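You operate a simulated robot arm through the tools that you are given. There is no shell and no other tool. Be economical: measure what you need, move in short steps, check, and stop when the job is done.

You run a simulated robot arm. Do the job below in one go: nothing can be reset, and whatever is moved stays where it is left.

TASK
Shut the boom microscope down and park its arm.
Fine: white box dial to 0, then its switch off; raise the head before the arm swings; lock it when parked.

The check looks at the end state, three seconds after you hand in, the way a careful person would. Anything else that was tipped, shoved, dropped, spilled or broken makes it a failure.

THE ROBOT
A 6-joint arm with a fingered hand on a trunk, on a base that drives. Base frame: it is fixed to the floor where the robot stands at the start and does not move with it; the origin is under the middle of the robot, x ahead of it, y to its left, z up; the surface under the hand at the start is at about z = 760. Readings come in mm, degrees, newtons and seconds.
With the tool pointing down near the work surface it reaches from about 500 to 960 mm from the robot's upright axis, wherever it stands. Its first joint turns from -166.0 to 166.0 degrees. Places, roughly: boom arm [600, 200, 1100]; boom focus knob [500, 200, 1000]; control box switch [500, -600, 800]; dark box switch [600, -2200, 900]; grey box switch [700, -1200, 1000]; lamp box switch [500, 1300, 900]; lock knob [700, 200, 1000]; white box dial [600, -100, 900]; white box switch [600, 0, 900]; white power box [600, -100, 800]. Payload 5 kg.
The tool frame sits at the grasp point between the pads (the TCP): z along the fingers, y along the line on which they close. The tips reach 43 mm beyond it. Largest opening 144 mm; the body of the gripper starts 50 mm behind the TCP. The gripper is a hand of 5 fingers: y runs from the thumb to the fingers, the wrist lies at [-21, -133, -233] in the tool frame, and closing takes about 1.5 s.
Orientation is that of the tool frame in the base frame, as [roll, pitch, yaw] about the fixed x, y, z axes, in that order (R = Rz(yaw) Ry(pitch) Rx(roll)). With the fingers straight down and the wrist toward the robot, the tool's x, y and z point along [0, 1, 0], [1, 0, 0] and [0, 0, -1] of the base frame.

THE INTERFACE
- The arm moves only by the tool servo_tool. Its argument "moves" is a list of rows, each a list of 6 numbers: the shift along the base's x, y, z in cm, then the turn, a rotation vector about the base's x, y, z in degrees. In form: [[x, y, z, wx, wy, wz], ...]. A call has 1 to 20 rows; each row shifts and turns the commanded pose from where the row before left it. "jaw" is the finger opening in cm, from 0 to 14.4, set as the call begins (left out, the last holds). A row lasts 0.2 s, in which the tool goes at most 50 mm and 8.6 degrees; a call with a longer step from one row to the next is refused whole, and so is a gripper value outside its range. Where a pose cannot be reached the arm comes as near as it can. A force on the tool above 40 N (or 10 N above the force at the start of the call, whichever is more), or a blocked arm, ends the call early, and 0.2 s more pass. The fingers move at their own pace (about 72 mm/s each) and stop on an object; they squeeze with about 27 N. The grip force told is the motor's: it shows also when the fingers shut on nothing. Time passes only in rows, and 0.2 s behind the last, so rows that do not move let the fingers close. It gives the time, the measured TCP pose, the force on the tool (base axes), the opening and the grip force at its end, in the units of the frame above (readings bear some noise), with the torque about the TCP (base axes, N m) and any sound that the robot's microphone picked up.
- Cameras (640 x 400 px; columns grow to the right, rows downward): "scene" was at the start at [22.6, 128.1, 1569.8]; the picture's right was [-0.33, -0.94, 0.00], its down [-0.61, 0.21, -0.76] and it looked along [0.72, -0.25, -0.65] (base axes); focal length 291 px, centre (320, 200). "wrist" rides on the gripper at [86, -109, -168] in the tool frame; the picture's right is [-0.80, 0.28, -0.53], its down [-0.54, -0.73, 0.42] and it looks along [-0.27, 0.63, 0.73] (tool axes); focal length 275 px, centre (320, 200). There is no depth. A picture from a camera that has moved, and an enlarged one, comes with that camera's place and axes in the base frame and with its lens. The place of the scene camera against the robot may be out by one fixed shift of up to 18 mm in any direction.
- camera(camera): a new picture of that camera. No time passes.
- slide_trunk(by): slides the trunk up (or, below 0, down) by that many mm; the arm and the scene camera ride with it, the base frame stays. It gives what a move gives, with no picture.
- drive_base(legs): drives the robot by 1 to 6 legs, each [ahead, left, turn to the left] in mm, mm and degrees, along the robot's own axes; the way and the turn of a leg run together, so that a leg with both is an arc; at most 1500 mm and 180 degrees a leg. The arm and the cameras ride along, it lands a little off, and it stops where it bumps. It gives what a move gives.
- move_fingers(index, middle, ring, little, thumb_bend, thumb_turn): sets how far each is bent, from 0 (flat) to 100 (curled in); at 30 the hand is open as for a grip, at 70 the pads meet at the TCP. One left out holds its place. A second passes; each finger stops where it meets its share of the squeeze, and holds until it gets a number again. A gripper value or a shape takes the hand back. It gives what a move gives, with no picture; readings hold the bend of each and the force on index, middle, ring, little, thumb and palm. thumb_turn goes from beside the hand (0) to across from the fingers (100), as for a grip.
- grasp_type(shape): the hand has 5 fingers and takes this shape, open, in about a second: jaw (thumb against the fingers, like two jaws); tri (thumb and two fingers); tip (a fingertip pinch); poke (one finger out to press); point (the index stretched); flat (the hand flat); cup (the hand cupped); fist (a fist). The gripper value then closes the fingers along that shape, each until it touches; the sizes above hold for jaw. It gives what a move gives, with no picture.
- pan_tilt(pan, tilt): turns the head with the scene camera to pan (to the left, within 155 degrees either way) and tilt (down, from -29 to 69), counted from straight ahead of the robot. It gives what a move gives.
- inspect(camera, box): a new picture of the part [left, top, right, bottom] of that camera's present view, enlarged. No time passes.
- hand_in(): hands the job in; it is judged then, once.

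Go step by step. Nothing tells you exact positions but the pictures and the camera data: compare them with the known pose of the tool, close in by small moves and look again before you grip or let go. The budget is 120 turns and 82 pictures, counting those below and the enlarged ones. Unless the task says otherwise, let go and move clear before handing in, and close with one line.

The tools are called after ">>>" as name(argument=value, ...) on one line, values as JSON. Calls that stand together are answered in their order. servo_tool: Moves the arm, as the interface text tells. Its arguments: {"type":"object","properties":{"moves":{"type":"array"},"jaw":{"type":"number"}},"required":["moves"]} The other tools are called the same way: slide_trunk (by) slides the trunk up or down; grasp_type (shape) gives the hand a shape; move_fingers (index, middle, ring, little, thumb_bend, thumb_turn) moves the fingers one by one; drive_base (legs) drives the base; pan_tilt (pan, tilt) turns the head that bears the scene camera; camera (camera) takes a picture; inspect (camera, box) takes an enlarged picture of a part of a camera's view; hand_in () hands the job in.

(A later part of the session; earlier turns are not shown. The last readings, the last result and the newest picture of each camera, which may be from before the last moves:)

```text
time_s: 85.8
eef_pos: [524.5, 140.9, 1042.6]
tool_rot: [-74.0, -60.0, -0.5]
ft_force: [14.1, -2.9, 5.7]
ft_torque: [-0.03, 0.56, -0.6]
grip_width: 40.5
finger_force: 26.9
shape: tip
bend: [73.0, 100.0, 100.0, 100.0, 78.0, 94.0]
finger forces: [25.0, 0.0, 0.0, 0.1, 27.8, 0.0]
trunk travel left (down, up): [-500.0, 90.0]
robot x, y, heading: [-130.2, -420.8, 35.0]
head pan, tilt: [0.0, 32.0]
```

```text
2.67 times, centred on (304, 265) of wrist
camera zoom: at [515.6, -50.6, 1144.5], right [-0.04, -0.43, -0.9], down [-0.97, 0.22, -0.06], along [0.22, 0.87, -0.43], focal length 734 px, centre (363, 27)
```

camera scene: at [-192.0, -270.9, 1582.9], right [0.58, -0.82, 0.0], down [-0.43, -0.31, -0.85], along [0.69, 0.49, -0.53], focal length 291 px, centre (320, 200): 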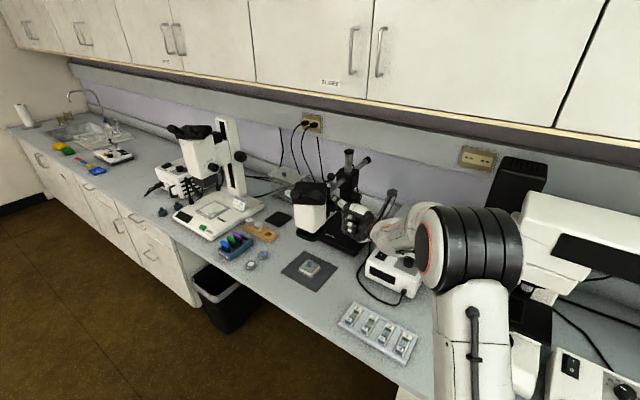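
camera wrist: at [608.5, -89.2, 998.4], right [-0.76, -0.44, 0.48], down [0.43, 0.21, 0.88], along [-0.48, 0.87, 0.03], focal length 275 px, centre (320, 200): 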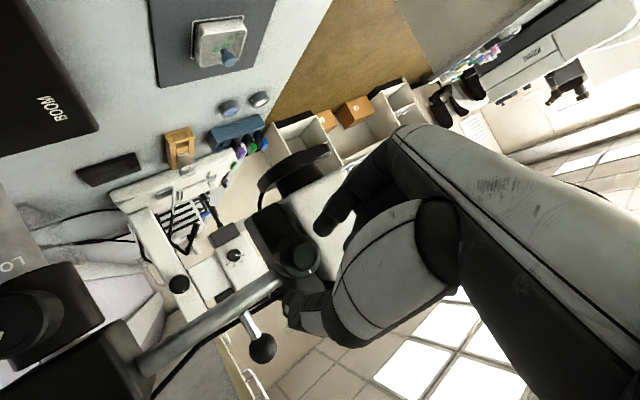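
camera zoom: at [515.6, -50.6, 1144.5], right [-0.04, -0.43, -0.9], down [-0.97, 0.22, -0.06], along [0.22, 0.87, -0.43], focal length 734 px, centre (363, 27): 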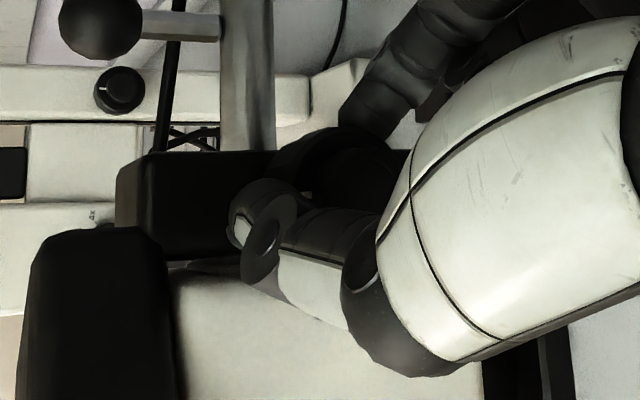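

>>> servo_tool(moves=[[0, 0, 0, 0, 0, 0], [0, 0, 0, 0, 0, 0], [0, -1.5, 0, 0, 0, 0], [0, -2, 0, 0, 0, 0], [0, -0.5, 0, 0, 8, 0], [0, 0, 0, 0, 8, 0], [0, 0, 0, 0, 8, 0], [0, 0, 0, 0, 8, 0], [0, 0, 0, 0, 8, 0], [-0.5, 0, -0.3, 0, 8, 0], [-0.5, 0, -0.3, 0, 8, 0], [0, 0, 0, 0, 0, 0]], jaw=5)

>>> inspect(camera="wrist", box=[240, 190, 368, 340])

>>> inspect(camera="scene", box=[270, 140, 430, 240])

```text
time_s: 88.5
eef_pos: [511.5, 99.7, 1033.4]
tool_rot: [-74.4, -3.9, -0.1]
ft_force: [1.0, -0.3, -1.0]
ft_torque: [0.03, -0.04, 0.0]
grip_width: 50.3
finger_force: 0.0
shape: tip
bend: [73.0, 98.0, 99.0, 99.0, 74.0, 100.0]
finger forces: [0.0, 0.0, 0.0, 0.0, 0.1, 0.0]
trunk travel left (down, up): [-500.0, 90.0]
robot x, y, heading: [-131.1, -414.8, 35.1]
head pan, tilt: [0.0, 32.0]
```

```text
2.67 times, centred on (304, 265) of wrist
camera zoom: at [594.1, -89.9, 1098.6], right [-0.77, -0.44, -0.47], down [-0.6, 0.21, 0.77], along [-0.24, 0.87, -0.42], focal length 734 px, centre (363, 27)
```

zoom: 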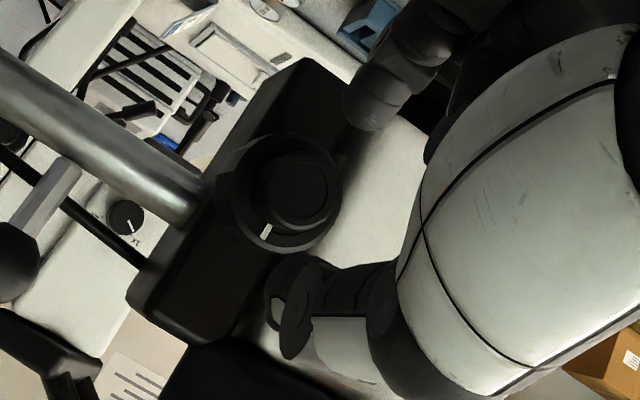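

```text
4.00 times, centred on (350, 190) of scene
camera zoom: at [-194.0, -272.1, 1582.8], right [0.58, -0.82, 0.0], down [-0.43, -0.3, -0.85], along [0.69, 0.49, -0.53], focal length 1162 px, centre (200, 240)
```

zoom: 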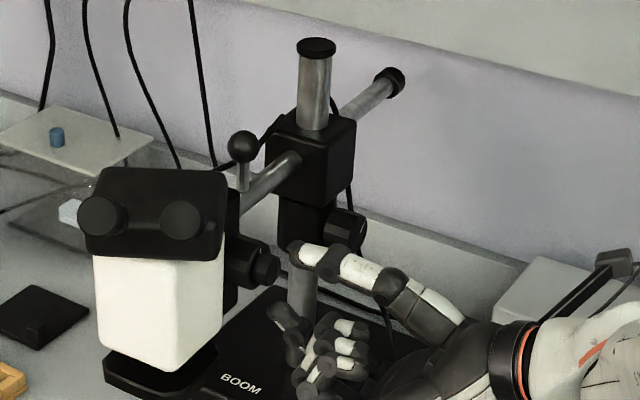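

The mark stays at 12 o'clock after three strokes with rising torque, so the focus is at its raised stop. Next I'll back the hand out, lift it, and bring the fingers back to pointing down.

>>> servo_tool(moves=[[0, -4, 1, 0, 0, 0], [0, -4, 2, 0, -7.8, 0], [0, -3, 3, 0, -7.8, 0], [0, -2, 3, 0, -7.8, 0], [0, 0, 3, 0, -7.8, 0], [0, 0, 3, 0, -7.8, 0], [0, 0, 3, 0, -7.8, 0], [0, 0, 3, 0, -7.8, 0], [0, 0, 2, 0, -7.8, 0], [0, 0, 2, 0, -7.8, 0], [0, 0, 0, 0, -7.8, 0], [0, 0, 0, 0, -7.8, 0]])

>>> servo_tool(moves=[[-2, 0, 0, -8.1, 0, 0], [-2, 0, 0, -8.1, 0, 0], [-2, 0, 0, -8.1, 0, 0], [-2, 0, 0, -8.1, 0, 0], [-2, 0, 0, -8.1, 0, 0], [-2, 0, 0, -8.1, 0, 0], [-2, 0, 0, -8.1, 0, 0], [0, 0, 0, -8.1, 0, 0], [0, 0, 0, -8.1, 0, 0], [0, 0, 0, -8.1, 0, 0], [0, 0, 0, -8.1, 0, 0], [0, 0, 0, 0, 0, 0]])

```text
time_s: 91.0
eef_pos: [512.8, -28.2, 1282.0]
tool_rot: [-33.7, -89.9, -40.8]
ft_force: [0.3, -0.3, -0.1]
ft_torque: [0.03, 0.02, 0.03]
grip_width: 50.3
finger_force: 0.0
shape: tip
bend: [73.0, 98.0, 99.0, 99.0, 73.0, 100.0]
finger forces: [0.1, 0.0, 0.0, 0.0, 0.0, 0.1]
trunk travel left (down, up): [-500.0, 90.0]
robot x, y, heading: [-127.5, -416.8, 35.0]
head pan, tilt: [0.0, 32.0]
```

```text
time_s: 93.7
eef_pos: [371.1, -28.5, 1283.3]
tool_rot: [-164.4, -1.0, 89.7]
ft_force: [0.2, 0.9, 1.0]
ft_torque: [-0.03, 0.0, 0.01]
grip_width: 50.2
finger_force: 0.0
shape: tip
bend: [73.0, 98.0, 99.0, 99.0, 73.0, 100.0]
finger forces: [0.0, 0.1, 0.0, 0.0, 0.0, 0.0]
trunk travel left (down, up): [-500.0, 90.0]
robot x, y, heading: [-129.4, -417.0, 35.2]
head pan, tilt: [0.0, 32.0]
```

>>> servo_tool(moves=[[0, 0, 1.5, 0, -7.8, 0], [0, 0, 1.5, 0, -7.8, 0], [0, 0, 0, 0, 0, 0]])

>>> drive_base(legs=[[310, 442, 0], [0, 0, -25]])

>>> pan_tilt(pan=5, tilt=40)

>>> camera(camera="scene")

>>> camera(camera="wrist")

```text
time_s: 94.5
eef_pos: [373.2, -28.2, 1313.3]
tool_rot: [179.9, -1.1, 90.0]
ft_force: [1.0, -0.1, -0.4]
ft_torque: [0.0, 0.02, 0.01]
grip_width: 50.1
finger_force: 0.1
shape: tip
bend: [73.0, 98.0, 99.0, 99.0, 73.0, 100.0]
finger forces: [0.1, 0.1, 0.0, 0.1, 0.1, 0.1]
trunk travel left (down, up): [-500.0, 90.0]
robot x, y, heading: [-135.0, -417.5, 34.8]
head pan, tilt: [0.0, 32.0]
```

```text
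time_s: 98.9
eef_pos: [487.6, 260.7, 1313.0]
tool_rot: [180.0, -1.0, 64.8]
ft_force: [0.6, -0.2, -1.1]
ft_torque: [-0.03, 0.02, 0.04]
grip_width: 50.2
finger_force: 0.0
shape: tip
bend: [73.0, 98.0, 99.0, 99.0, 73.0, 100.0]
finger forces: [0.0, 0.1, 0.0, 0.1, 0.0, 0.1]
trunk travel left (down, up): [-500.0, 90.0]
robot x, y, heading: [-130.8, 125.5, 10.0]
head pan, tilt: [0.0, 32.0]
```

```text
time_s: 99.6
eef_pos: [487.9, 260.1, 1314.1]
tool_rot: [-179.9, -1.0, 64.8]
ft_force: [0.3, -0.6, -0.5]
ft_torque: [-0.04, 0.0, 0.0]
grip_width: 50.4
finger_force: 0.0
shape: tip
bend: [73.0, 98.0, 99.0, 99.0, 73.0, 100.0]
finger forces: [0.0, 0.0, 0.0, 0.2, 0.0, 0.0]
trunk travel left (down, up): [-500.0, 90.0]
robot x, y, heading: [-134.0, 126.2, 9.6]
head pan, tilt: [5.0, 40.0]
```

```text
15 pictures are left
camera scene: at [-134.0, 290.1, 1570.6], right [0.26, -0.97, 0.0], down [-0.62, -0.16, -0.77], along [0.74, 0.2, -0.64], focal length 291 px, centre (320, 200)
```

scene: 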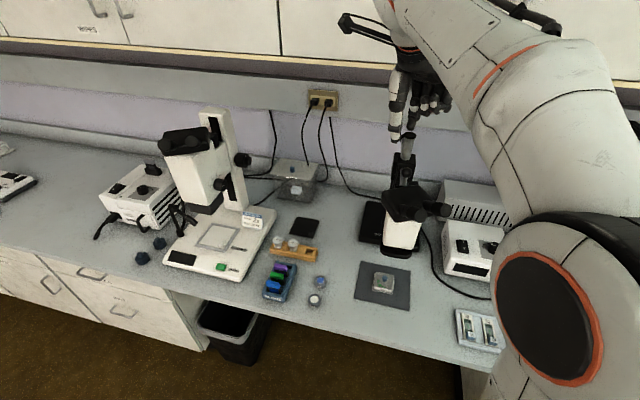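

```text
14 pictures are left
camera wrist: at [426.1, 382.6, 1482.0], right [-0.09, -0.85, 0.52], down [-0.88, -0.17, -0.43], along [0.46, -0.5, -0.74], focal length 275 px, centre (320, 200)
```

wrist: 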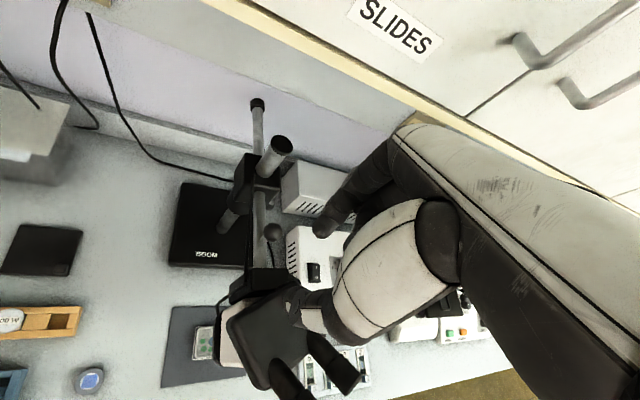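

The head is raised and the boom is viewed from behind. I'll bring the fingertips above the ball handle at about (591,224,1098), so I can carry it around to the left.

>>> servo_tool(moves=[[2.6, -0.9, -3.2, 0, 0, 0], [2.6, -0.9, -3.2, 0, 0, 0], [2.6, -0.9, -3.2, 0, 0, 0], [2.5, -0.9, -3.2, 0, 0, 0], [0, 0, 0, 0, 0, 0]], jaw=6.5)

>>> camera(camera="wrist")

```text
time_s: 100.8
eef_pos: [590.7, 223.7, 1187.1]
tool_rot: [180.0, -1.1, 64.8]
ft_force: [0.4, -0.3, -0.1]
ft_torque: [-0.07, 0.03, -0.01]
grip_width: 64.6
finger_force: 0.0
shape: tip
bend: [73.0, 98.0, 99.0, 99.0, 72.0, 100.0]
finger forces: [0.0, 0.0, 0.0, 0.1, 0.1, 0.0]
trunk travel left (down, up): [-500.0, 90.0]
robot x, y, heading: [-135.1, 126.0, 9.8]
head pan, tilt: [5.0, 40.0]
```

```text
13 pictures are left
camera wrist: at [527.9, 344.7, 1354.6], right [-0.09, -0.85, 0.52], down [-0.88, -0.17, -0.43], along [0.46, -0.5, -0.74], focal length 275 px, centre (320, 200)
```

wrist: 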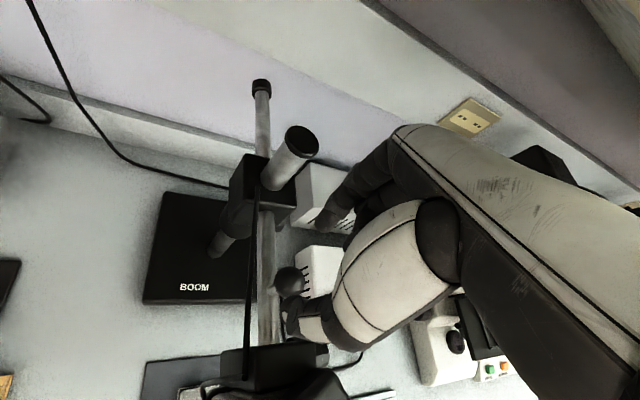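

>>> servo_tool(moves=[[-1, 0.6, 0, 0, 0, 0], [0, 0, -1.5, 0, 0, 0], [0, 0, -1, 0, 0, 0], [0, 0, 0, 0, 0, 0]])

>>> inspect(camera="wrist", box=[210, 170, 370, 330])

```text
time_s: 101.8
eef_pos: [580.7, 230.9, 1162.1]
tool_rot: [180.0, -1.0, 64.7]
ft_force: [1.2, -1.1, -0.9]
ft_torque: [0.03, 0.01, 0.01]
grip_width: 64.7
finger_force: 0.0
shape: tip
bend: [73.0, 98.0, 99.0, 99.0, 72.0, 100.0]
finger forces: [0.1, 0.1, 0.0, 0.1, 0.0, 0.1]
trunk travel left (down, up): [-500.0, 90.0]
robot x, y, heading: [-134.3, 129.7, 9.9]
head pan, tilt: [5.0, 40.0]
```

```text
2.50 times, centred on (290, 250) of wrist
camera zoom: at [518.3, 351.8, 1330.3], right [-0.09, -0.85, 0.52], down [-0.88, -0.17, -0.43], along [0.46, -0.5, -0.74], focal length 688 px, centre (395, 75)
```

zoom: 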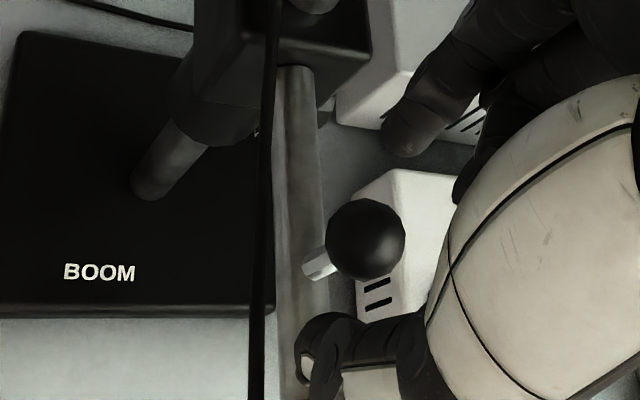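

>>> servo_tool(moves=[[0, 0, -1, 0, 0, 0], [0, 0, 0, 0, 0, 0]])

>>> servo_tool(moves=[[0, 0, 0, 0, 0, 0], [0, 0, 0, 0, 0, 0], [0, 0, 0, 0, 0, 0], [0, 0, 0, 0, 0, 0], [0, 0, 0, 0, 0, 0]], jaw=1.5)

>>> servo_tool(moves=[[-0.05, 1, 0, 0, 0, 0], [-0.05, 1, 0, 0, 0, 0], [0, 0, 0, 0, 0, 0]])

>>> inspect(camera="wrist", box=[130, 100, 370, 330])

```text
time_s: 102.4
eef_pos: [580.5, 231.3, 1151.7]
tool_rot: [-179.9, -1.1, 64.7]
ft_force: [0.0, -0.6, 0.7]
ft_torque: [-0.01, 0.03, -0.03]
grip_width: 64.5
finger_force: 0.1
shape: tip
bend: [73.0, 98.0, 99.0, 99.0, 72.0, 100.0]
finger forces: [0.0, 0.1, 0.0, 0.0, 0.0, 0.0]
trunk travel left (down, up): [-500.0, 90.0]
robot x, y, heading: [-130.7, 127.0, 9.7]
head pan, tilt: [5.0, 40.0]
```

```text
time_s: 103.6
eef_pos: [581.3, 231.0, 1152.5]
tool_rot: [180.0, -1.1, 64.8]
ft_force: [2.6, 0.7, 1.2]
ft_torque: [-0.01, -0.11, 0.0]
grip_width: 21.5
finger_force: 27.5
shape: tip
bend: [72.0, 100.0, 100.0, 100.0, 74.0, 100.0]
finger forces: [24.6, 0.0, 0.0, 0.1, 22.1, 0.0]
trunk travel left (down, up): [-500.0, 90.0]
robot x, y, heading: [-135.5, 126.6, 9.7]
head pan, tilt: [5.0, 40.0]
```

```text
time_s: 104.4
eef_pos: [579.3, 251.9, 1151.5]
tool_rot: [-179.9, -0.9, 64.9]
ft_force: [-0.7, 0.7, 0.1]
ft_torque: [-0.02, 0.01, -0.02]
grip_width: 19.7
finger_force: 27.1
shape: tip
bend: [73.0, 100.0, 100.0, 100.0, 80.0, 100.0]
finger forces: [0.1, 0.0, 0.1, 0.1, 0.0, 0.0]
trunk travel left (down, up): [-500.0, 90.0]
robot x, y, heading: [-132.5, 126.7, 10.0]
head pan, tilt: [5.0, 40.0]
```

```text
1.74 times, centred on (250, 215) of wrist
camera zoom: at [518.2, 373.3, 1320.3], right [-0.09, -0.85, 0.52], down [-0.88, -0.17, -0.43], along [0.46, -0.5, -0.74], focal length 479 px, centre (442, 174)
```

zoom: 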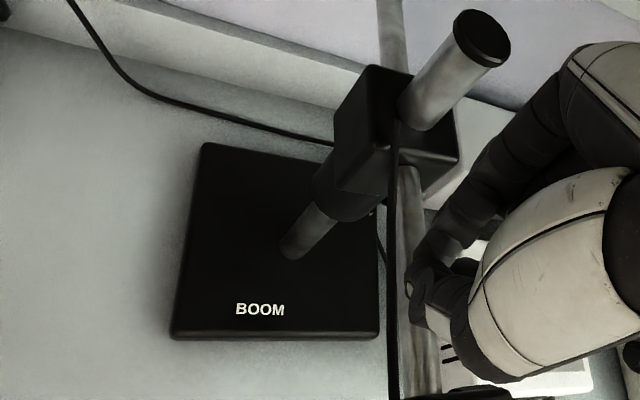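

The pinch slipped off the ball. I'll instead place the closed fingertips on its −y side and push, watching the force.

>>> servo_tool(moves=[[0, 0, 4, 0, 0, 0], [0, -4, 0, 0, 0, 0], [0, -2.2, 0, 0, 0, 0], [0, 0, -4, 0, 0, 0], [0, 0, -1.5, 0, 0, 0], [0, 0, 0, 0, 0, 0]])

>>> servo_tool(moves=[[0, 0.6, 0, 0, 0, 0], [0, 0.6, 0, 0, 0, 0], [0, 0.6, 0, 0, 0, 0], [0, 0.6, 0, 0, 0, 0], [0, 0.6, 0, 0, 0, 0], [0, 0, 0, 0, 0, 0]])

>>> inspect(camera="wrist", box=[130, 100, 370, 330])

```text
time_s: 105.8
eef_pos: [579.9, 190.4, 1136.5]
tool_rot: [-180.0, -1.0, 64.8]
ft_force: [0.0, -0.4, -0.6]
ft_torque: [-0.03, 0.01, 0.03]
grip_width: 19.7
finger_force: 26.8
shape: tip
bend: [73.0, 100.0, 100.0, 100.0, 80.0, 100.0]
finger forces: [0.0, 0.0, 0.0, 0.1, 0.1, 0.0]
trunk travel left (down, up): [-500.0, 90.0]
robot x, y, heading: [-133.3, 123.5, 9.5]
head pan, tilt: [5.0, 40.0]
```

```text
time_s: 107.2
eef_pos: [580.7, 212.4, 1135.5]
tool_rot: [179.9, -1.0, 64.7]
ft_force: [-0.3, -36.0, -3.3]
ft_torque: [-0.77, -0.02, -0.02]
grip_width: 17.7
finger_force: 26.7
shape: tip
bend: [73.0, 100.0, 100.0, 100.0, 80.0, 100.0]
finger forces: [20.1, 0.0, 0.0, 0.0, 23.0, 0.1]
trunk travel left (down, up): [-500.0, 90.0]
robot x, y, heading: [-131.5, 124.3, 10.1]
head pan, tilt: [5.0, 40.0]
```

```text
1.74 times, centred on (250, 215) of wrist
camera zoom: at [519.2, 334.3, 1303.9], right [-0.09, -0.85, 0.52], down [-0.89, -0.17, -0.43], along [0.46, -0.5, -0.74], focal length 479 px, centre (442, 174)
```

zoom: 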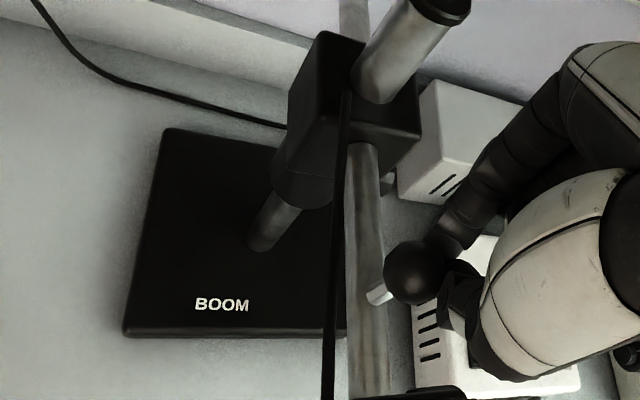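

The boom resists 36 N, so it is locked and I must release the lock knob first. Combining the wrist rays puts the lock knob face at (716,173,971). I'll lift away and drive back to the right side, a bit closer.

>>> servo_tool(moves=[[0, -2, 0, 0, 0, 0], [0, 0, 4, 0, 0, 0], [-2, 1, 4, 0, 0, 0], [-3, 1, 3, 0, 0, 0], [-3, 1, 3, 0, 0, 0], [-2, 1, 3, 0, 0, 0], [0, 0, 1, 0, 0, 0]])

>>> drive_base(legs=[[0, 0, 25], [-183, -470, 0]])

>>> servo_tool(moves=[[0, 0, 0, 8, 0, 0], [0, 0, 0, 8, 0, 0], [0, 0, 0, 8, 0, 0], [0, 0, 0, 8, 0, 0], [0, 0, 0, 8, 0, 0], [0, 0, 0, 8, 0, 0], [0, 0, 0, 8, 0, 0], [0, 0, 0, 8, 0, 0], [0, 0, 0, 8, 0, 0], [0, 0, 0, 8, 0, 0], [0, 0, 0, 8, 0, 0], [0, 0, 0, 2, 0, 0]], jaw=6.5)

```text
time_s: 108.8
eef_pos: [480.5, 239.8, 1315.7]
tool_rot: [-180.0, -1.0, 64.9]
ft_force: [0.5, 0.4, 0.5]
ft_torque: [-0.03, -0.02, -0.02]
grip_width: 18.3
finger_force: 26.8
shape: tip
bend: [73.0, 100.0, 100.0, 100.0, 80.0, 100.0]
finger forces: [0.0, 0.1, 0.0, 0.0, 0.1, 0.0]
trunk travel left (down, up): [-500.0, 90.0]
robot x, y, heading: [-131.5, 122.1, 9.9]
head pan, tilt: [5.0, 40.0]
```

```text
time_s: 113.0
eef_pos: [487.3, -6.9, 1316.1]
tool_rot: [179.9, -1.0, 89.3]
ft_force: [0.0, 0.5, -0.2]
ft_torque: [-0.01, -0.01, -0.03]
grip_width: 18.0
finger_force: 27.4
shape: tip
bend: [73.0, 100.0, 100.0, 100.0, 80.0, 100.0]
finger forces: [0.0, 0.0, 0.1, 0.0, 0.0, 0.1]
trunk travel left (down, up): [-500.0, 90.0]
robot x, y, heading: [-18.9, -365.3, 34.3]
head pan, tilt: [5.0, 40.0]
```

```text
time_s: 115.6
eef_pos: [488.6, -7.0, 1314.3]
tool_rot: [-35.9, -88.7, -54.3]
ft_force: [-0.6, 1.2, -0.4]
ft_torque: [0.0, 0.02, 0.01]
grip_width: 64.7
finger_force: 0.0
shape: tip
bend: [73.0, 98.0, 99.0, 99.0, 72.0, 100.0]
finger forces: [0.0, 0.1, 0.0, 0.1, 0.0, 0.1]
trunk travel left (down, up): [-500.0, 90.0]
robot x, y, heading: [-22.3, -367.4, 34.4]
head pan, tilt: [5.0, 40.0]
```

>>> servo_tool(moves=[[2.5, 0.6, -0.5, 0, 7.8, 0], [2.5, 0.6, -1, 0, 7.8, 0], [2.5, 0.6, -1.5, 0, 7.8, 0], [2.5, 0.6, -2, 0, 7.8, 0], [2.5, 0.6, -2.5, 0, 7.8, 0], [2.5, 0.6, -2.8, 0, 7.8, 0], [2, 0.6, -3, 0, 7.8, 0], [2, 0.6, -3, 0, 7.8, 0], [2, 0.6, -3, 0, 7.8, 0], [1.8, 0.6, -3, 0, 7.8, 0], [0, 0.6, -3, 0, 7.8, 0], [0, 0.6, -3, 0, 7.8, 0], [0, 0.5, -3, 0, 7.8, 0], [0, 0, -3, 0, 7.8, 0], [0, 0, 0, 0, 0, 0]])

>>> inspect(camera="wrist", box=[180, 170, 372, 330])

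```text
time_s: 117.0
eef_pos: [627.6, 25.7, 1217.7]
tool_rot: [-90.1, -45.2, -0.3]
ft_force: [-25.8, -7.5, -2.1]
ft_torque: [1.55, -3.83, -4.5]
grip_width: 64.6
finger_force: 0.1
shape: tip
bend: [73.0, 98.0, 99.0, 99.0, 72.0, 100.0]
finger forces: [0.0, 0.1, 0.0, 0.1, 0.1, 0.0]
trunk travel left (down, up): [-500.0, 90.0]
robot x, y, heading: [-24.4, -369.0, 34.4]
head pan, tilt: [5.0, 40.0]
stopped in row 7: the force on the tool passed its limit at 152 N (the readings are from after the stop); the commanded pose is now the measured one
```

```text
2.50 times, centred on (276, 250) of wrist
camera zoom: at [611.2, -142.1, 1356.4], right [-0.36, -0.53, -0.76], down [-0.89, 0.43, 0.13], along [0.26, 0.73, -0.63], focal length 688 px, centre (430, 75)
```

zoom: 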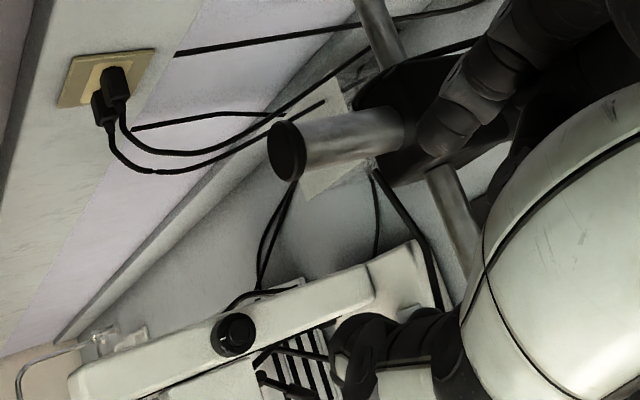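

The hand bumped the overhead cabinet. I'll back off, descend first, and only then go forward.

>>> servo_tool(moves=[[-3, 0, 0, 0, 0, 0], [-3, 0, -1, 0, 0, 0], [-1, 0, -3, 0, 0, 0], [0, 0, -4, 0, 0, 0], [0, 0, -4, 0, 0, 0], [0, 0, -4, 0, 0, 0], [0, 0, -3, 0, 0, 0], [0, 0, 0, 0, 0, 0]])

>>> servo_tool(moves=[[2, 0.5, -0.5, 0, 8, 0], [2, 0.5, -0.5, 0, 8, 0], [2.5, 0.5, -0.5, 0, 8, 0], [2.5, 0.5, -0.7, 0, 8, 0], [2.5, 0.5, -0.7, 0, 8, 0], [2.5, 0.5, -0.7, 0, 8, 0], [2, 0.5, -0.7, 0, 8, 0], [0, 0, 0, 0, 8, 0], [0, 0, 0, 0, 0, 0]])

>>> camera(camera="wrist")

```text
time_s: 118.8
eef_pos: [562.3, 26.0, 1023.8]
tool_rot: [-90.1, -44.9, -0.2]
ft_force: [0.3, 0.1, -0.9]
ft_torque: [0.04, 0.02, 0.03]
grip_width: 64.9
finger_force: 0.1
shape: tip
bend: [73.0, 98.0, 99.0, 99.0, 72.0, 100.0]
finger forces: [0.0, 0.0, 0.0, 0.0, 0.0, 0.0]
trunk travel left (down, up): [-500.0, 90.0]
robot x, y, heading: [-21.5, -370.5, 34.6]
head pan, tilt: [5.0, 40.0]
```

```text
time_s: 120.8
eef_pos: [721.1, 61.8, 983.9]
tool_rot: [-90.5, 19.3, -0.4]
ft_force: [-0.1, -0.3, -0.4]
ft_torque: [0.02, 0.01, 0.03]
grip_width: 65.0
finger_force: 0.0
shape: tip
bend: [73.0, 98.0, 99.0, 99.0, 72.0, 100.0]
finger forces: [0.1, 0.0, 0.0, 0.0, 0.1, 0.0]
trunk travel left (down, up): [-500.0, 90.0]
robot x, y, heading: [-24.4, -363.5, 34.5]
head pan, tilt: [5.0, 40.0]
```

```text
8 pictures are left
camera wrist: at [839.4, -105.9, 1059.1], right [-0.85, -0.53, 0.0], down [-0.27, 0.43, 0.86], along [-0.46, 0.73, -0.51], focal length 275 px, centre (320, 200)
```

wrist: 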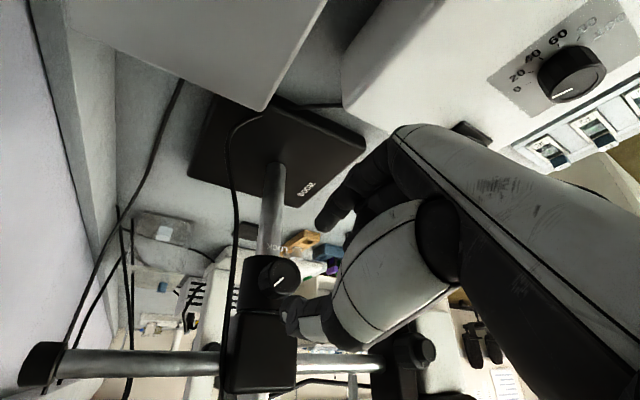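

>>> servo_tool(moves=[[-0.7, 2, -1.1, 0, 0, 0], [0, 2, 0, 0, 0, 0], [0, 2, 0, 0, 0, 0], [0, 1.5, 0, 0, 0, 0], [0, 1.3, 0, 0, 0, 0], [0, 0, 0, 0, 0, 0]])

>>> servo_tool(moves=[[0, 0, 0, 0, 0, 0], [0, 0, 0, 0, 0, 0], [0, 0, 0, 0, 0, 0], [0, 0, 0, 0, 0, 0], [0, 0, 0, 0, 0, 0]], jaw=1.5)

>>> inspect(camera="wrist", box=[220, 210, 348, 310])

```text
time_s: 122.2
eef_pos: [714.4, 150.9, 971.8]
tool_rot: [-90.5, 19.1, -0.3]
ft_force: [0.5, -0.2, -1.0]
ft_torque: [0.0, 0.02, -0.02]
grip_width: 64.8
finger_force: 0.1
shape: tip
bend: [73.0, 98.0, 99.0, 99.0, 72.0, 100.0]
finger forces: [0.1, 0.0, 0.0, 0.0, 0.1, 0.0]
trunk travel left (down, up): [-500.0, 90.0]
robot x, y, heading: [-26.1, -365.5, 34.2]
head pan, tilt: [5.0, 40.0]
```

```text
time_s: 123.4
eef_pos: [714.4, 149.3, 971.9]
tool_rot: [-90.4, 19.2, -0.3]
ft_force: [4.4, 2.1, 6.0]
ft_torque: [0.26, 0.0, -0.13]
grip_width: 32.1
finger_force: 27.7
shape: tip
bend: [73.0, 100.0, 100.0, 100.0, 73.0, 100.0]
finger forces: [22.0, 0.1, 0.0, 0.0, 28.9, 0.0]
trunk travel left (down, up): [-500.0, 90.0]
robot x, y, heading: [-24.4, -365.4, 34.2]
head pan, tilt: [5.0, 40.0]
```

```text
4.00 times, centred on (284, 260) of wrist
camera zoom: at [831.8, -17.9, 1048.0], right [-0.85, -0.53, 0.0], down [-0.27, 0.43, 0.86], along [-0.46, 0.73, -0.51], focal length 1101 px, centre (464, -40)
```

zoom: 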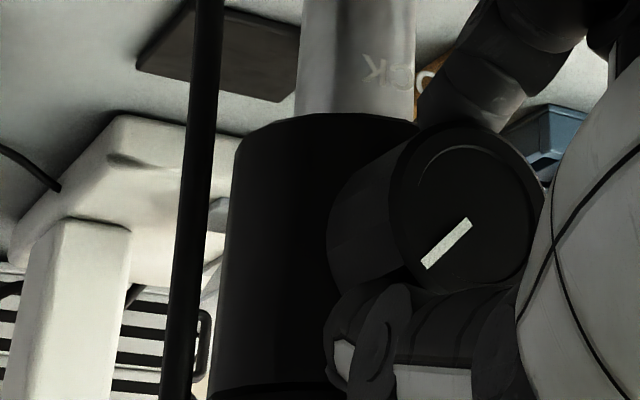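

The lock knob is gripped at 32 mm with its pointer up-right. I'll turn it counter-clockwise, the usual loosening direction, watching the torque.

>>> servo_tool(moves=[[0, 0, 0.2, 0, -6, 0], [0, 0, 0, 0, -6, 0], [0, 0, 0, 0, -6, 0], [0, 0, 0, 0, -6, 0], [0, 0, 0, 0, 0, 0]])

>>> servo_tool(moves=[[0, 0, 0, 0, -6, 0], [0, 0, 0, 0, -6, 0], [0, 0, 0, 0, -6, 0], [0, 0, 0, 0, -6, 0], [0, 0, 0, 0, -6, 0], [0, 0, 0, 0, -6, 0], [0, 0, 0, 0, 0, 0]])

>>> inspect(camera="wrist", box=[220, 210, 348, 310])

```text
time_s: 124.6
eef_pos: [715.0, 149.6, 973.4]
tool_rot: [-90.3, -5.0, -0.3]
ft_force: [2.4, 2.5, 5.5]
ft_torque: [0.19, 0.03, -0.07]
grip_width: 32.3
finger_force: 27.1
shape: tip
bend: [73.0, 100.0, 100.0, 100.0, 73.0, 100.0]
finger forces: [22.9, 0.0, 0.0, 0.0, 28.1, 0.0]
trunk travel left (down, up): [-500.0, 90.0]
robot x, y, heading: [-24.3, -369.7, 34.6]
head pan, tilt: [5.0, 40.0]
```

```text
time_s: 126.2
eef_pos: [714.7, 150.0, 975.6]
tool_rot: [-90.0, -41.0, -0.5]
ft_force: [0.8, 5.5, 12.0]
ft_torque: [0.51, 0.07, 0.08]
grip_width: 32.4
finger_force: 26.7
shape: tip
bend: [73.0, 100.0, 100.0, 100.0, 73.0, 99.0]
finger forces: [20.8, 0.1, 0.0, 0.0, 30.9, 0.1]
trunk travel left (down, up): [-500.0, 90.0]
robot x, y, heading: [-21.5, -367.7, 34.6]
head pan, tilt: [5.0, 40.0]
```

```text
4.00 times, centred on (284, 260) of wrist
camera zoom: at [708.2, -18.4, 1113.7], right [-0.42, -0.53, -0.74], down [-0.88, 0.43, 0.19], along [0.21, 0.73, -0.65], focal length 1101 px, centre (464, -40)
```

zoom: 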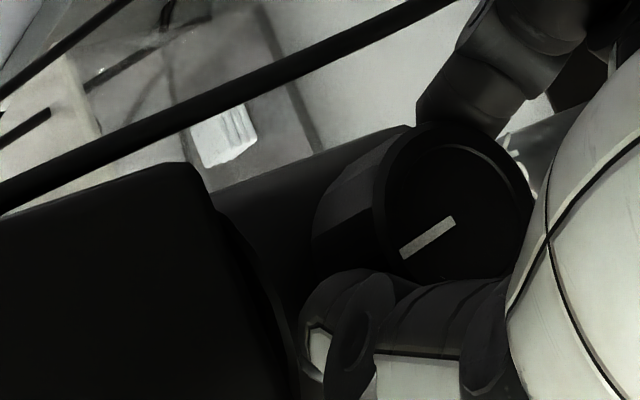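

>>> servo_tool(moves=[[0, 0, -0.2, 0, -6, 0], [0, 0, -0.1, 0, -6, 0], [0, 0, 0, 0, -6, 0], [0, 0, 0, 0, -6, 0], [0, 0, 0, 0, 0, 0]])

>>> servo_tool(moves=[[0, 0, 0, 0, 0, 0], [0, 0, 0, 0, 0, 0], [0, 0, 0, 0, 8, 0], [0, 0, 0, 0, 8, 0], [0, 0, 0, 0, 8, 0], [0, 0, 0, 0, 8, 0], [0, 0, 0, 0, 8, 0], [0, 0, 0, 0, 8, 0], [0, 0, 0, 0, 8, 0], [0, 0, 0, 0, 8, 0], [0, 0, 0, 0, 8, 0], [0, 0, 0, 0, 8, 0], [0, 0, 0, 0, 8, 0], [0, 0, 0, 0, 0, 0]], jaw=5.5)

>>> servo_tool(moves=[[0, 0, 0, 0, 0, 0], [0, 0, 0, 0, 0, 0], [0, 0, 0, 0, 0, 0], [0, 0, 0, 0, 0, 0], [0, 0, 0, 0, -6, 0], [0, 0, 0, 0, -6, 0], [0, 0, 0, 0, -6, 0], [0, 0, 0, 0, -6, 0], [0, 0, 0, 0, -6, 0], [0, 0, 0, 0, 0, 0]], jaw=1.5)

>>> servo_tool(moves=[[0, 0, 0, 0, -6, 0], [0, 0, 0, 0, -6, 0], [0, 0, 0, 0, -6, 0], [0, 0, 0, 0, -6, 0], [0, 0, 0, 0, -6, 0], [0, 0, 0, 0, 0, 0]])

```text
time_s: 127.4
eef_pos: [714.3, 148.0, 974.8]
tool_rot: [-89.3, -65.1, -1.1]
ft_force: [2.7, 9.6, 20.5]
ft_torque: [0.68, 0.1, 0.07]
grip_width: 31.9
finger_force: 27.1
shape: tip
bend: [73.0, 100.0, 100.0, 100.0, 73.0, 97.0]
finger forces: [20.4, 0.1, 0.1, 0.1, 31.6, 0.0]
trunk travel left (down, up): [-500.0, 90.0]
robot x, y, heading: [-23.3, -366.4, 34.5]
head pan, tilt: [5.0, 40.0]
```

```text
time_s: 130.4
eef_pos: [714.5, 149.2, 970.2]
tool_rot: [-90.5, 23.2, -0.3]
ft_force: [0.6, 0.7, -0.3]
ft_torque: [0.03, 0.0, 0.01]
grip_width: 55.2
finger_force: 0.1
shape: tip
bend: [73.0, 98.0, 99.0, 99.0, 73.0, 100.0]
finger forces: [0.1, 0.0, 0.0, 0.1, 0.0, 0.1]
trunk travel left (down, up): [-500.0, 90.0]
robot x, y, heading: [-21.6, -366.6, 34.5]
head pan, tilt: [5.0, 40.0]
```

```text
time_s: 132.6
eef_pos: [714.5, 148.1, 971.3]
tool_rot: [-90.3, -7.0, -0.3]
ft_force: [5.2, -1.1, 8.7]
ft_torque: [0.33, 0.24, -0.07]
grip_width: 29.8
finger_force: 27.1
shape: tip
bend: [73.0, 100.0, 100.0, 100.0, 74.0, 97.0]
finger forces: [18.0, 0.0, 0.0, 0.1, 30.4, 0.1]
trunk travel left (down, up): [-500.0, 90.0]
robot x, y, heading: [-23.7, -366.6, 34.2]
head pan, tilt: [5.0, 40.0]
```

```text
time_s: 134.0
eef_pos: [715.2, 149.9, 970.8]
tool_rot: [-89.9, -37.0, -0.6]
ft_force: [17.5, 9.9, 12.1]
ft_torque: [0.1, 0.39, -0.38]
grip_width: 27.4
finger_force: 27.1
shape: tip
bend: [73.0, 100.0, 100.0, 100.0, 75.0, 94.0]
finger forces: [17.4, 0.0, 0.0, 0.0, 34.5, 0.1]
trunk travel left (down, up): [-500.0, 90.0]
robot x, y, heading: [-19.4, -370.9, 34.3]
head pan, tilt: [5.0, 40.0]
```

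Torque rose after about 85°, so the knob is at its loosened stop. I'll release it, back out under the cabinet, and return the hand to fingers-down.

>>> servo_tool(moves=[[0, 0, 0, 0, 0, 0], [0, 0, 0, 0, 0, 0], [0, -2, 0, 0, 0, 0], [0, -3, 0, 0, 0, 0], [0, -3, 0.3, 0, 0, 0], [-2.5, -1, 0.7, 0, 0, 0], [-2.5, -1, 0.7, 0, 0, 0], [-2.5, 0, 0.7, 0, 0, 0], [-2.5, 0, 0.7, 0, 0, 0], [-2.5, 0, 0.7, 0, 0, 0], [-2.5, 0, 0.7, 0, -7.6, 0], [-2.5, 0, 1, 0, -7.6, 0], [-2, 0, 2, 0, -7.6, 0], [-1, 0, 4, 0, -7.6, 0], [0, 0, 4, 0, -7.6, 0], [0, 0, 4, 0, -7.6, 0], [0, 0, 4, 0, -7.4, 0]], jaw=6.5)

>>> servo_tool(moves=[[-3, 0, 4, 0, 0, 0], [-3, 0, 4, 0, 0, 0], [-2, 0, 3, -8.2, 0, 0], [0, 0, 0, -8.2, 0, 0], [0, 0, 0, -8.2, 0, 0], [0, 0, 0, -8.2, 0, 0], [0, 0, 0, -8.2, 0, 0], [0, 0, 0, -8.2, 0, 0], [0, 0, 0, -8.2, 0, 0], [0, 0, 0, -8.2, 0, 0], [0, 0, 0, -8.2, 0, 0], [0, 0, 0, -8.2, 0, 0], [0, 0, 0, -8, 0, 0], [0, 0, 0, 0, 0, 0]])

```text
time_s: 137.6
eef_pos: [510.3, 48.0, 1207.3]
tool_rot: [-1.7, -89.7, -88.6]
ft_force: [-0.3, -0.1, -0.9]
ft_torque: [0.05, 0.01, -0.01]
grip_width: 64.9
finger_force: 0.0
shape: tip
bend: [73.0, 98.0, 99.0, 99.0, 72.0, 100.0]
finger forces: [0.0, 0.0, 0.1, 0.0, 0.1, 0.0]
trunk travel left (down, up): [-500.0, 90.0]
robot x, y, heading: [-23.6, -368.9, 34.4]
head pan, tilt: [5.0, 40.0]
```

```text
time_s: 140.6
eef_pos: [430.7, 49.3, 1316.8]
tool_rot: [179.6, -0.1, 90.0]
ft_force: [-0.2, 0.8, 0.3]
ft_torque: [-0.01, -0.01, -0.05]
grip_width: 64.8
finger_force: 0.0
shape: tip
bend: [73.0, 98.0, 99.0, 99.0, 72.0, 100.0]
finger forces: [0.0, 0.0, 0.0, 0.0, 0.0, 0.0]
trunk travel left (down, up): [-500.0, 90.0]
robot x, y, heading: [-23.8, -367.1, 34.3]
head pan, tilt: [5.0, 40.0]
```

>>> drive_base(legs=[[239, 414, 0], [0, 0, -24]])

```text
time_s: 144.7
eef_pos: [527.9, 292.5, 1314.9]
tool_rot: [179.6, -0.3, 65.4]
ft_force: [0.0, -0.6, 0.2]
ft_torque: [0.0, 0.01, -0.01]
grip_width: 64.8
finger_force: 0.1
shape: tip
bend: [73.0, 98.0, 99.0, 99.0, 72.0, 100.0]
finger forces: [0.1, 0.1, 0.1, 0.0, 0.0, 0.0]
trunk travel left (down, up): [-500.0, 90.0]
robot x, y, heading: [-56.3, 100.1, 10.1]
head pan, tilt: [5.0, 40.0]
```

>>> servo_tool(moves=[[1, -2, -3.5, 0, 0, 0], [1, -2, -3.5, 0, 0, 0], [1, -1.2, -4, 0, 0, 0], [1.1, -1, -4, 0, 0, 0], [1, 0, 0, 0, 0, 0], [0, 0, 0, 0, 0, 0]])

>>> inspect(camera="wrist", box=[130, 100, 370, 330])

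```text
time_s: 146.1
eef_pos: [581.0, 232.2, 1166.9]
tool_rot: [179.7, -0.2, 65.4]
ft_force: [0.4, 0.2, 0.2]
ft_torque: [0.01, 0.0, 0.03]
grip_width: 64.6
finger_force: 0.1
shape: tip
bend: [73.0, 98.0, 99.0, 99.0, 72.0, 100.0]
finger forces: [0.0, 0.1, 0.0, 0.1, 0.0, 0.0]
trunk travel left (down, up): [-500.0, 90.0]
robot x, y, heading: [-54.0, 102.9, 10.0]
head pan, tilt: [5.0, 40.0]
```

```text
1.74 times, centred on (250, 215) of wrist
camera zoom: at [517.6, 354.2, 1333.8], right [-0.08, -0.84, 0.53], down [-0.88, -0.19, -0.43], along [0.46, -0.5, -0.73], focal length 479 px, centre (442, 174)
```

zoom: 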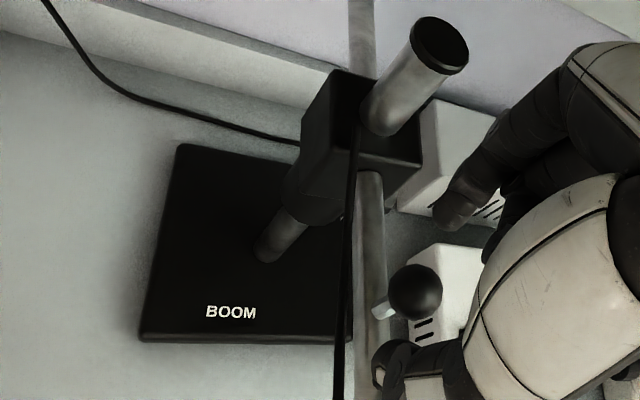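

>>> servo_tool(moves=[[-0.2, -0.1, -1.4, 0, 0, 0], [0, 0, -1.4, 0, 0, 0], [0, 0, 0, 0, 0, 0]])

>>> servo_tool(moves=[[0, 0, 0, 0, 0, 0], [0, 0, 0, 0, 0, 0], [0, 0, 0, 0, 0, 0], [0, 0, 0, 0, 0, 0], [0, 0, 0, 0, 0, 0]], jaw=1)

>>> servo_tool(moves=[[0, 0.7, 0, 0, 0, 0], [0.03, 0.7, 0, 0, 0, 0], [0.1, 0.7, 0, 0, 0, 0], [0, 0, 0, 0, 0, 0]])

```text
time_s: 146.8
eef_pos: [578.7, 230.3, 1139.7]
tool_rot: [179.6, -0.3, 65.4]
ft_force: [2.2, 0.6, 2.2]
ft_torque: [0.04, 0.05, -0.04]
grip_width: 63.5
finger_force: 0.0
shape: tip
bend: [73.0, 98.0, 99.0, 99.0, 73.0, 100.0]
finger forces: [0.0, 0.0, 0.0, 0.1, 3.8, 0.1]
trunk travel left (down, up): [-500.0, 90.0]
robot x, y, heading: [-56.7, 103.2, 9.9]
head pan, tilt: [5.0, 40.0]
```

```text
time_s: 148.1
eef_pos: [578.0, 229.3, 1138.7]
tool_rot: [179.8, -0.2, 65.4]
ft_force: [2.1, -2.2, -8.4]
ft_torque: [-0.03, -0.08, 0.03]
grip_width: 16.7
finger_force: 26.9
shape: tip
bend: [71.0, 100.0, 100.0, 100.0, 74.0, 100.0]
finger forces: [25.6, 0.0, 0.1, 0.0, 23.2, 0.0]
trunk travel left (down, up): [-500.0, 90.0]
robot x, y, heading: [-57.3, 100.3, 9.8]
head pan, tilt: [5.0, 40.0]
```

```text
time_s: 149.1
eef_pos: [578.1, 252.0, 1137.3]
tool_rot: [179.8, -0.3, 65.5]
ft_force: [3.5, 0.0, -10.3]
ft_torque: [-0.09, -0.08, -0.21]
grip_width: 17.0
finger_force: 27.2
shape: tip
bend: [71.0, 100.0, 100.0, 100.0, 74.0, 100.0]
finger forces: [27.3, 0.0, 0.0, 0.0, 24.3, 0.0]
trunk travel left (down, up): [-500.0, 90.0]
robot x, y, heading: [-63.2, 100.9, 10.1]
head pan, tilt: [5.0, 40.0]
```

The boom swings freely now and I still have the ball. I'll carry it along the arc, turning the hand with it.

>>> servo_tool(moves=[[0.219, 1.186, 0, 0, 0, -4], [0.323, 1.163, 0, 0, 0, -4], [0.422, 1.13, 0, 0, 0, -4], [0.52, 1.089, 0, 0, 0, -4], [0.612, 1.039, 0, 0, 0, -4], [0.701, 0.983, 0, 0, 0, -4], [0.783, 0.917, 0, 0, 0, -4], [0.861, 0.846, 0, 0, 0, -4], [0, 0, 0, 0, 0, 0]])

>>> camera(camera="scene")

```text
time_s: 151.1
eef_pos: [624.8, 333.6, 1137.4]
tool_rot: [179.6, -0.2, 33.4]
ft_force: [3.8, -5.0, -5.6]
ft_torque: [-0.12, -0.03, -0.22]
grip_width: 16.7
finger_force: 27.7
shape: tip
bend: [71.0, 100.0, 100.0, 100.0, 74.0, 99.0]
finger forces: [27.7, 0.1, 0.0, 0.1, 24.1, 0.0]
trunk travel left (down, up): [-500.0, 90.0]
robot x, y, heading: [-55.5, 99.2, 9.6]
head pan, tilt: [5.0, 40.0]
```

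```text
4 pictures are left
camera scene: at [-56.8, 266.8, 1570.6], right [0.26, -0.97, 0.0], down [-0.62, -0.17, -0.77], along [0.74, 0.2, -0.64], focal length 291 px, centre (320, 200)
```

scene: 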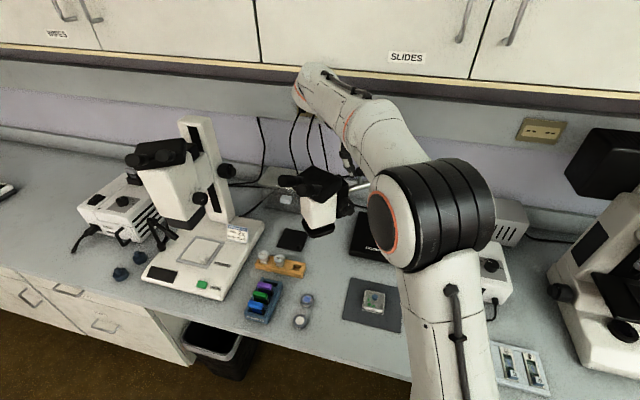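

>>> servo_tool(moves=[[0.931, 0.767, 0, 0, 0, -4], [0.994, 0.684, 0, 0, 0, -4], [1.05, 0.594, 0, 0, 0, -4], [1.098, 0.5, 0, 0, 0, -3], [0, 0, 0, 0, 0, 0]])

>>> servo_tool(moves=[[0.56, 0.21, 0, 0, 0, -2], [0.58, 0.19, 0, 0, 0, -2], [0, 0, 0, 0, 0, 0]])

```text
time_s: 152.2
eef_pos: [631.7, 350.2, 1134.9]
tool_rot: [179.1, 0.5, 18.7]
ft_force: [21.6, -24.7, -2.5]
ft_torque: [-0.82, -0.59, 0.26]
grip_width: 18.3
finger_force: 26.8
shape: tip
bend: [53.0, 100.0, 100.0, 100.0, 76.0, 100.0]
finger forces: [36.7, 0.0, 0.0, 0.1, 16.3, 0.0]
trunk travel left (down, up): [-500.0, 90.0]
robot x, y, heading: [-66.2, 104.1, 10.1]
head pan, tilt: [5.0, 40.0]
```

```text
time_s: 153.0
eef_pos: [631.7, 358.1, 1123.9]
tool_rot: [178.3, 0.4, 15.3]
ft_force: [22.8, -24.1, 12.0]
ft_torque: [-0.76, -0.43, 0.31]
grip_width: 22.7
finger_force: 27.4
shape: tip
bend: [72.0, 100.0, 100.0, 100.0, 79.0, 100.0]
finger forces: [36.2, 0.1, 0.0, 0.1, 9.2, 0.0]
out of reach, approached as far as the arm can: row 2
trunk travel left (down, up): [-500.0, 90.0]
robot x, y, heading: [-82.0, 99.2, 10.2]
head pan, tilt: [5.0, 40.0]
stopped in row 3: the force on the tool passed its limit at 42 N (the readings are from after the stop); the commanded pose is now the measured one
```

The arm seems limited here: the turned wrist nears the cabinet and the pull is radial. I'll release the ball, lift, turn the hand back, and look at where the boom stands.

>>> servo_tool(moves=[[0, 0, 0, 0, 0, 0], [0, 0, 0, 0, 0, 0], [0, 0, 0, 0, 0, 0], [0, 0, 2, 0, 0, 0], [0, 0, 3, 0, 0, 0], [-2, -1, 2, 0, 0, 8], [-3, -2, 1, 0, 0, 8], [-3, -3, 0.5, 0, 0, 8], [-3, -3, 0, 0, 0, 8], [-3, -3, 0, 0, 0, 8], [-1, -2, 0, 0, 0, 8], [0, 0, 0, 0, 0, 8], [0, 0, 0, 0, 0, 0]], jaw=6.5)

>>> inspect(camera="scene", box=[230, 130, 422, 250])

```text
time_s: 154.5
eef_pos: [640.5, 360.2, 1142.1]
tool_rot: [178.9, 0.2, 22.4]
ft_force: [7.3, -10.8, 6.8]
ft_torque: [-0.12, -0.13, -0.12]
grip_width: 58.4
finger_force: 0.1
shape: tip
bend: [73.0, 98.0, 99.0, 99.0, 77.0, 100.0]
finger forces: [0.0, 0.0, 0.0, 0.0, 13.8, 0.1]
out of reach, approached as far as the arm can: row 4, 5
trunk travel left (down, up): [-500.0, 90.0]
robot x, y, heading: [-74.0, 97.5, 9.6]
head pan, tilt: [5.0, 40.0]
stopped in row 7: the force on the tool passed its limit at 66 N (the readings are from after the stop); the commanded pose is now the measured one
```

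```text
3.33 times, centred on (326, 190) of scene
camera zoom: at [-76.6, 259.8, 1574.0], right [0.25, -0.97, 0.0], down [-0.62, -0.16, -0.77], along [0.74, 0.19, -0.64], focal length 969 px, centre (300, 233)
```

zoom: 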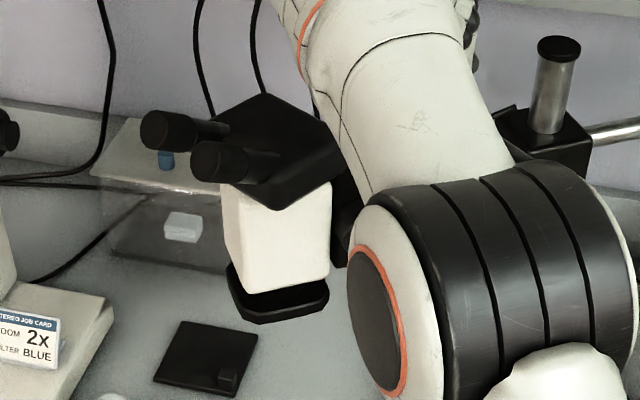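

The arm is at its reach limit and the thumb rests against the carriage. I'll lift the hand straight up with the trunk instead, then retract.

>>> slide_trunk(by=70)

>>> servo_tool(moves=[[-2, -2, 0, 0, 0, 6], [-2, -2, 0, 0, 0, 6], [-2, -2, 0, 0, 0, 6], [-2, -2, 0, 0, 0, 6], [-2, -2, 0, 0, 0, 6], [-2, -2, 0, 0, 0, 6], [0, 0, 0, 0, 0, 6], [0, 0, 0, 0, 0, 0]])

```text
time_s: 155.3
eef_pos: [633.3, 367.0, 1196.1]
tool_rot: [179.1, 1.2, 23.7]
ft_force: [-2.7, -16.5, -33.3]
ft_torque: [-1.96, 0.77, -0.19]
grip_width: 65.1
finger_force: 0.1
shape: tip
bend: [73.0, 98.0, 99.0, 99.0, 72.0, 100.0]
finger forces: [0.1, 0.2, 0.0, 0.0, 0.0, 0.0]
trunk travel left (down, up): [-559.0, 31.0]
robot x, y, heading: [-76.0, 95.4, 9.4]
head pan, tilt: [5.0, 40.0]
stopped: the force on the tool passed its limit at 293 N (the readings are from after the stop); the commanded pose is now the measured one
```

```text
time_s: 157.1
eef_pos: [518.2, 246.9, 1193.3]
tool_rot: [179.1, 1.0, 65.6]
ft_force: [0.8, 0.1, -0.2]
ft_torque: [0.02, 0.06, 0.01]
grip_width: 65.2
finger_force: 0.0
shape: tip
bend: [73.0, 98.0, 99.0, 99.0, 72.0, 100.0]
finger forces: [0.0, 0.0, 0.1, 0.0, 0.0, 0.0]
trunk travel left (down, up): [-559.0, 31.0]
robot x, y, heading: [-72.9, 100.0, 9.8]
head pan, tilt: [5.0, 40.0]
```

I'll close the fingers and push the boom on by the end of the focus knob, from a lower pose well clear of the cabinet.

>>> servo_tool(moves=[[0, 3, 0, 0, 0, 0], [0, 4, 0, 0, 0, 0], [0, 4, 0, 0, 0, 0], [0, 0, -3, 0, 0, 0], [0, 0, -3, 0, 0, 0], [0, 0, -3, 0, 0, 0], [0, 0, -2.5, 0, 0, 0], [0, 0, 0, 0, 0, 0]], jaw=1.5)

>>> camera(camera="wrist")

```text
time_s: 158.9
eef_pos: [516.5, 359.1, 1078.9]
tool_rot: [178.9, 0.8, 65.7]
ft_force: [-9.6, 10.1, 19.4]
ft_torque: [0.16, -0.07, 0.1]
grip_width: 14.1
finger_force: 0.0
shape: tip
bend: [73.0, 98.0, 99.0, 99.0, 73.0, 100.0]
finger forces: [22.5, 0.0, 0.0, 0.0, 0.1, 0.0]
trunk travel left (down, up): [-559.0, 31.0]
robot x, y, heading: [-74.2, 100.7, 9.6]
head pan, tilt: [5.0, 40.0]
```

```text
2 pictures are left
camera wrist: at [451.6, 485.6, 1243.5], right [-0.08, -0.83, 0.55], down [-0.88, -0.2, -0.43], along [0.47, -0.52, -0.72], focal length 275 px, centre (320, 200)
```

wrist: 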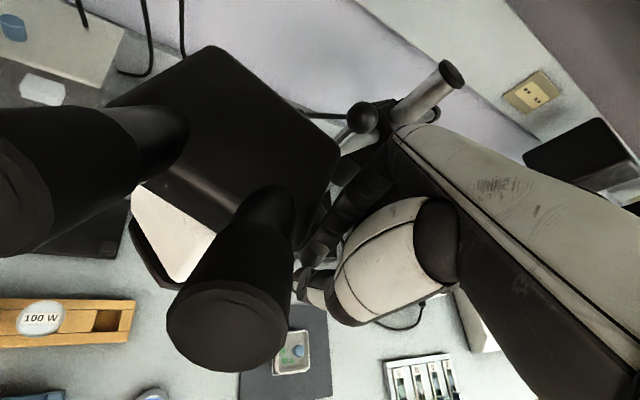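

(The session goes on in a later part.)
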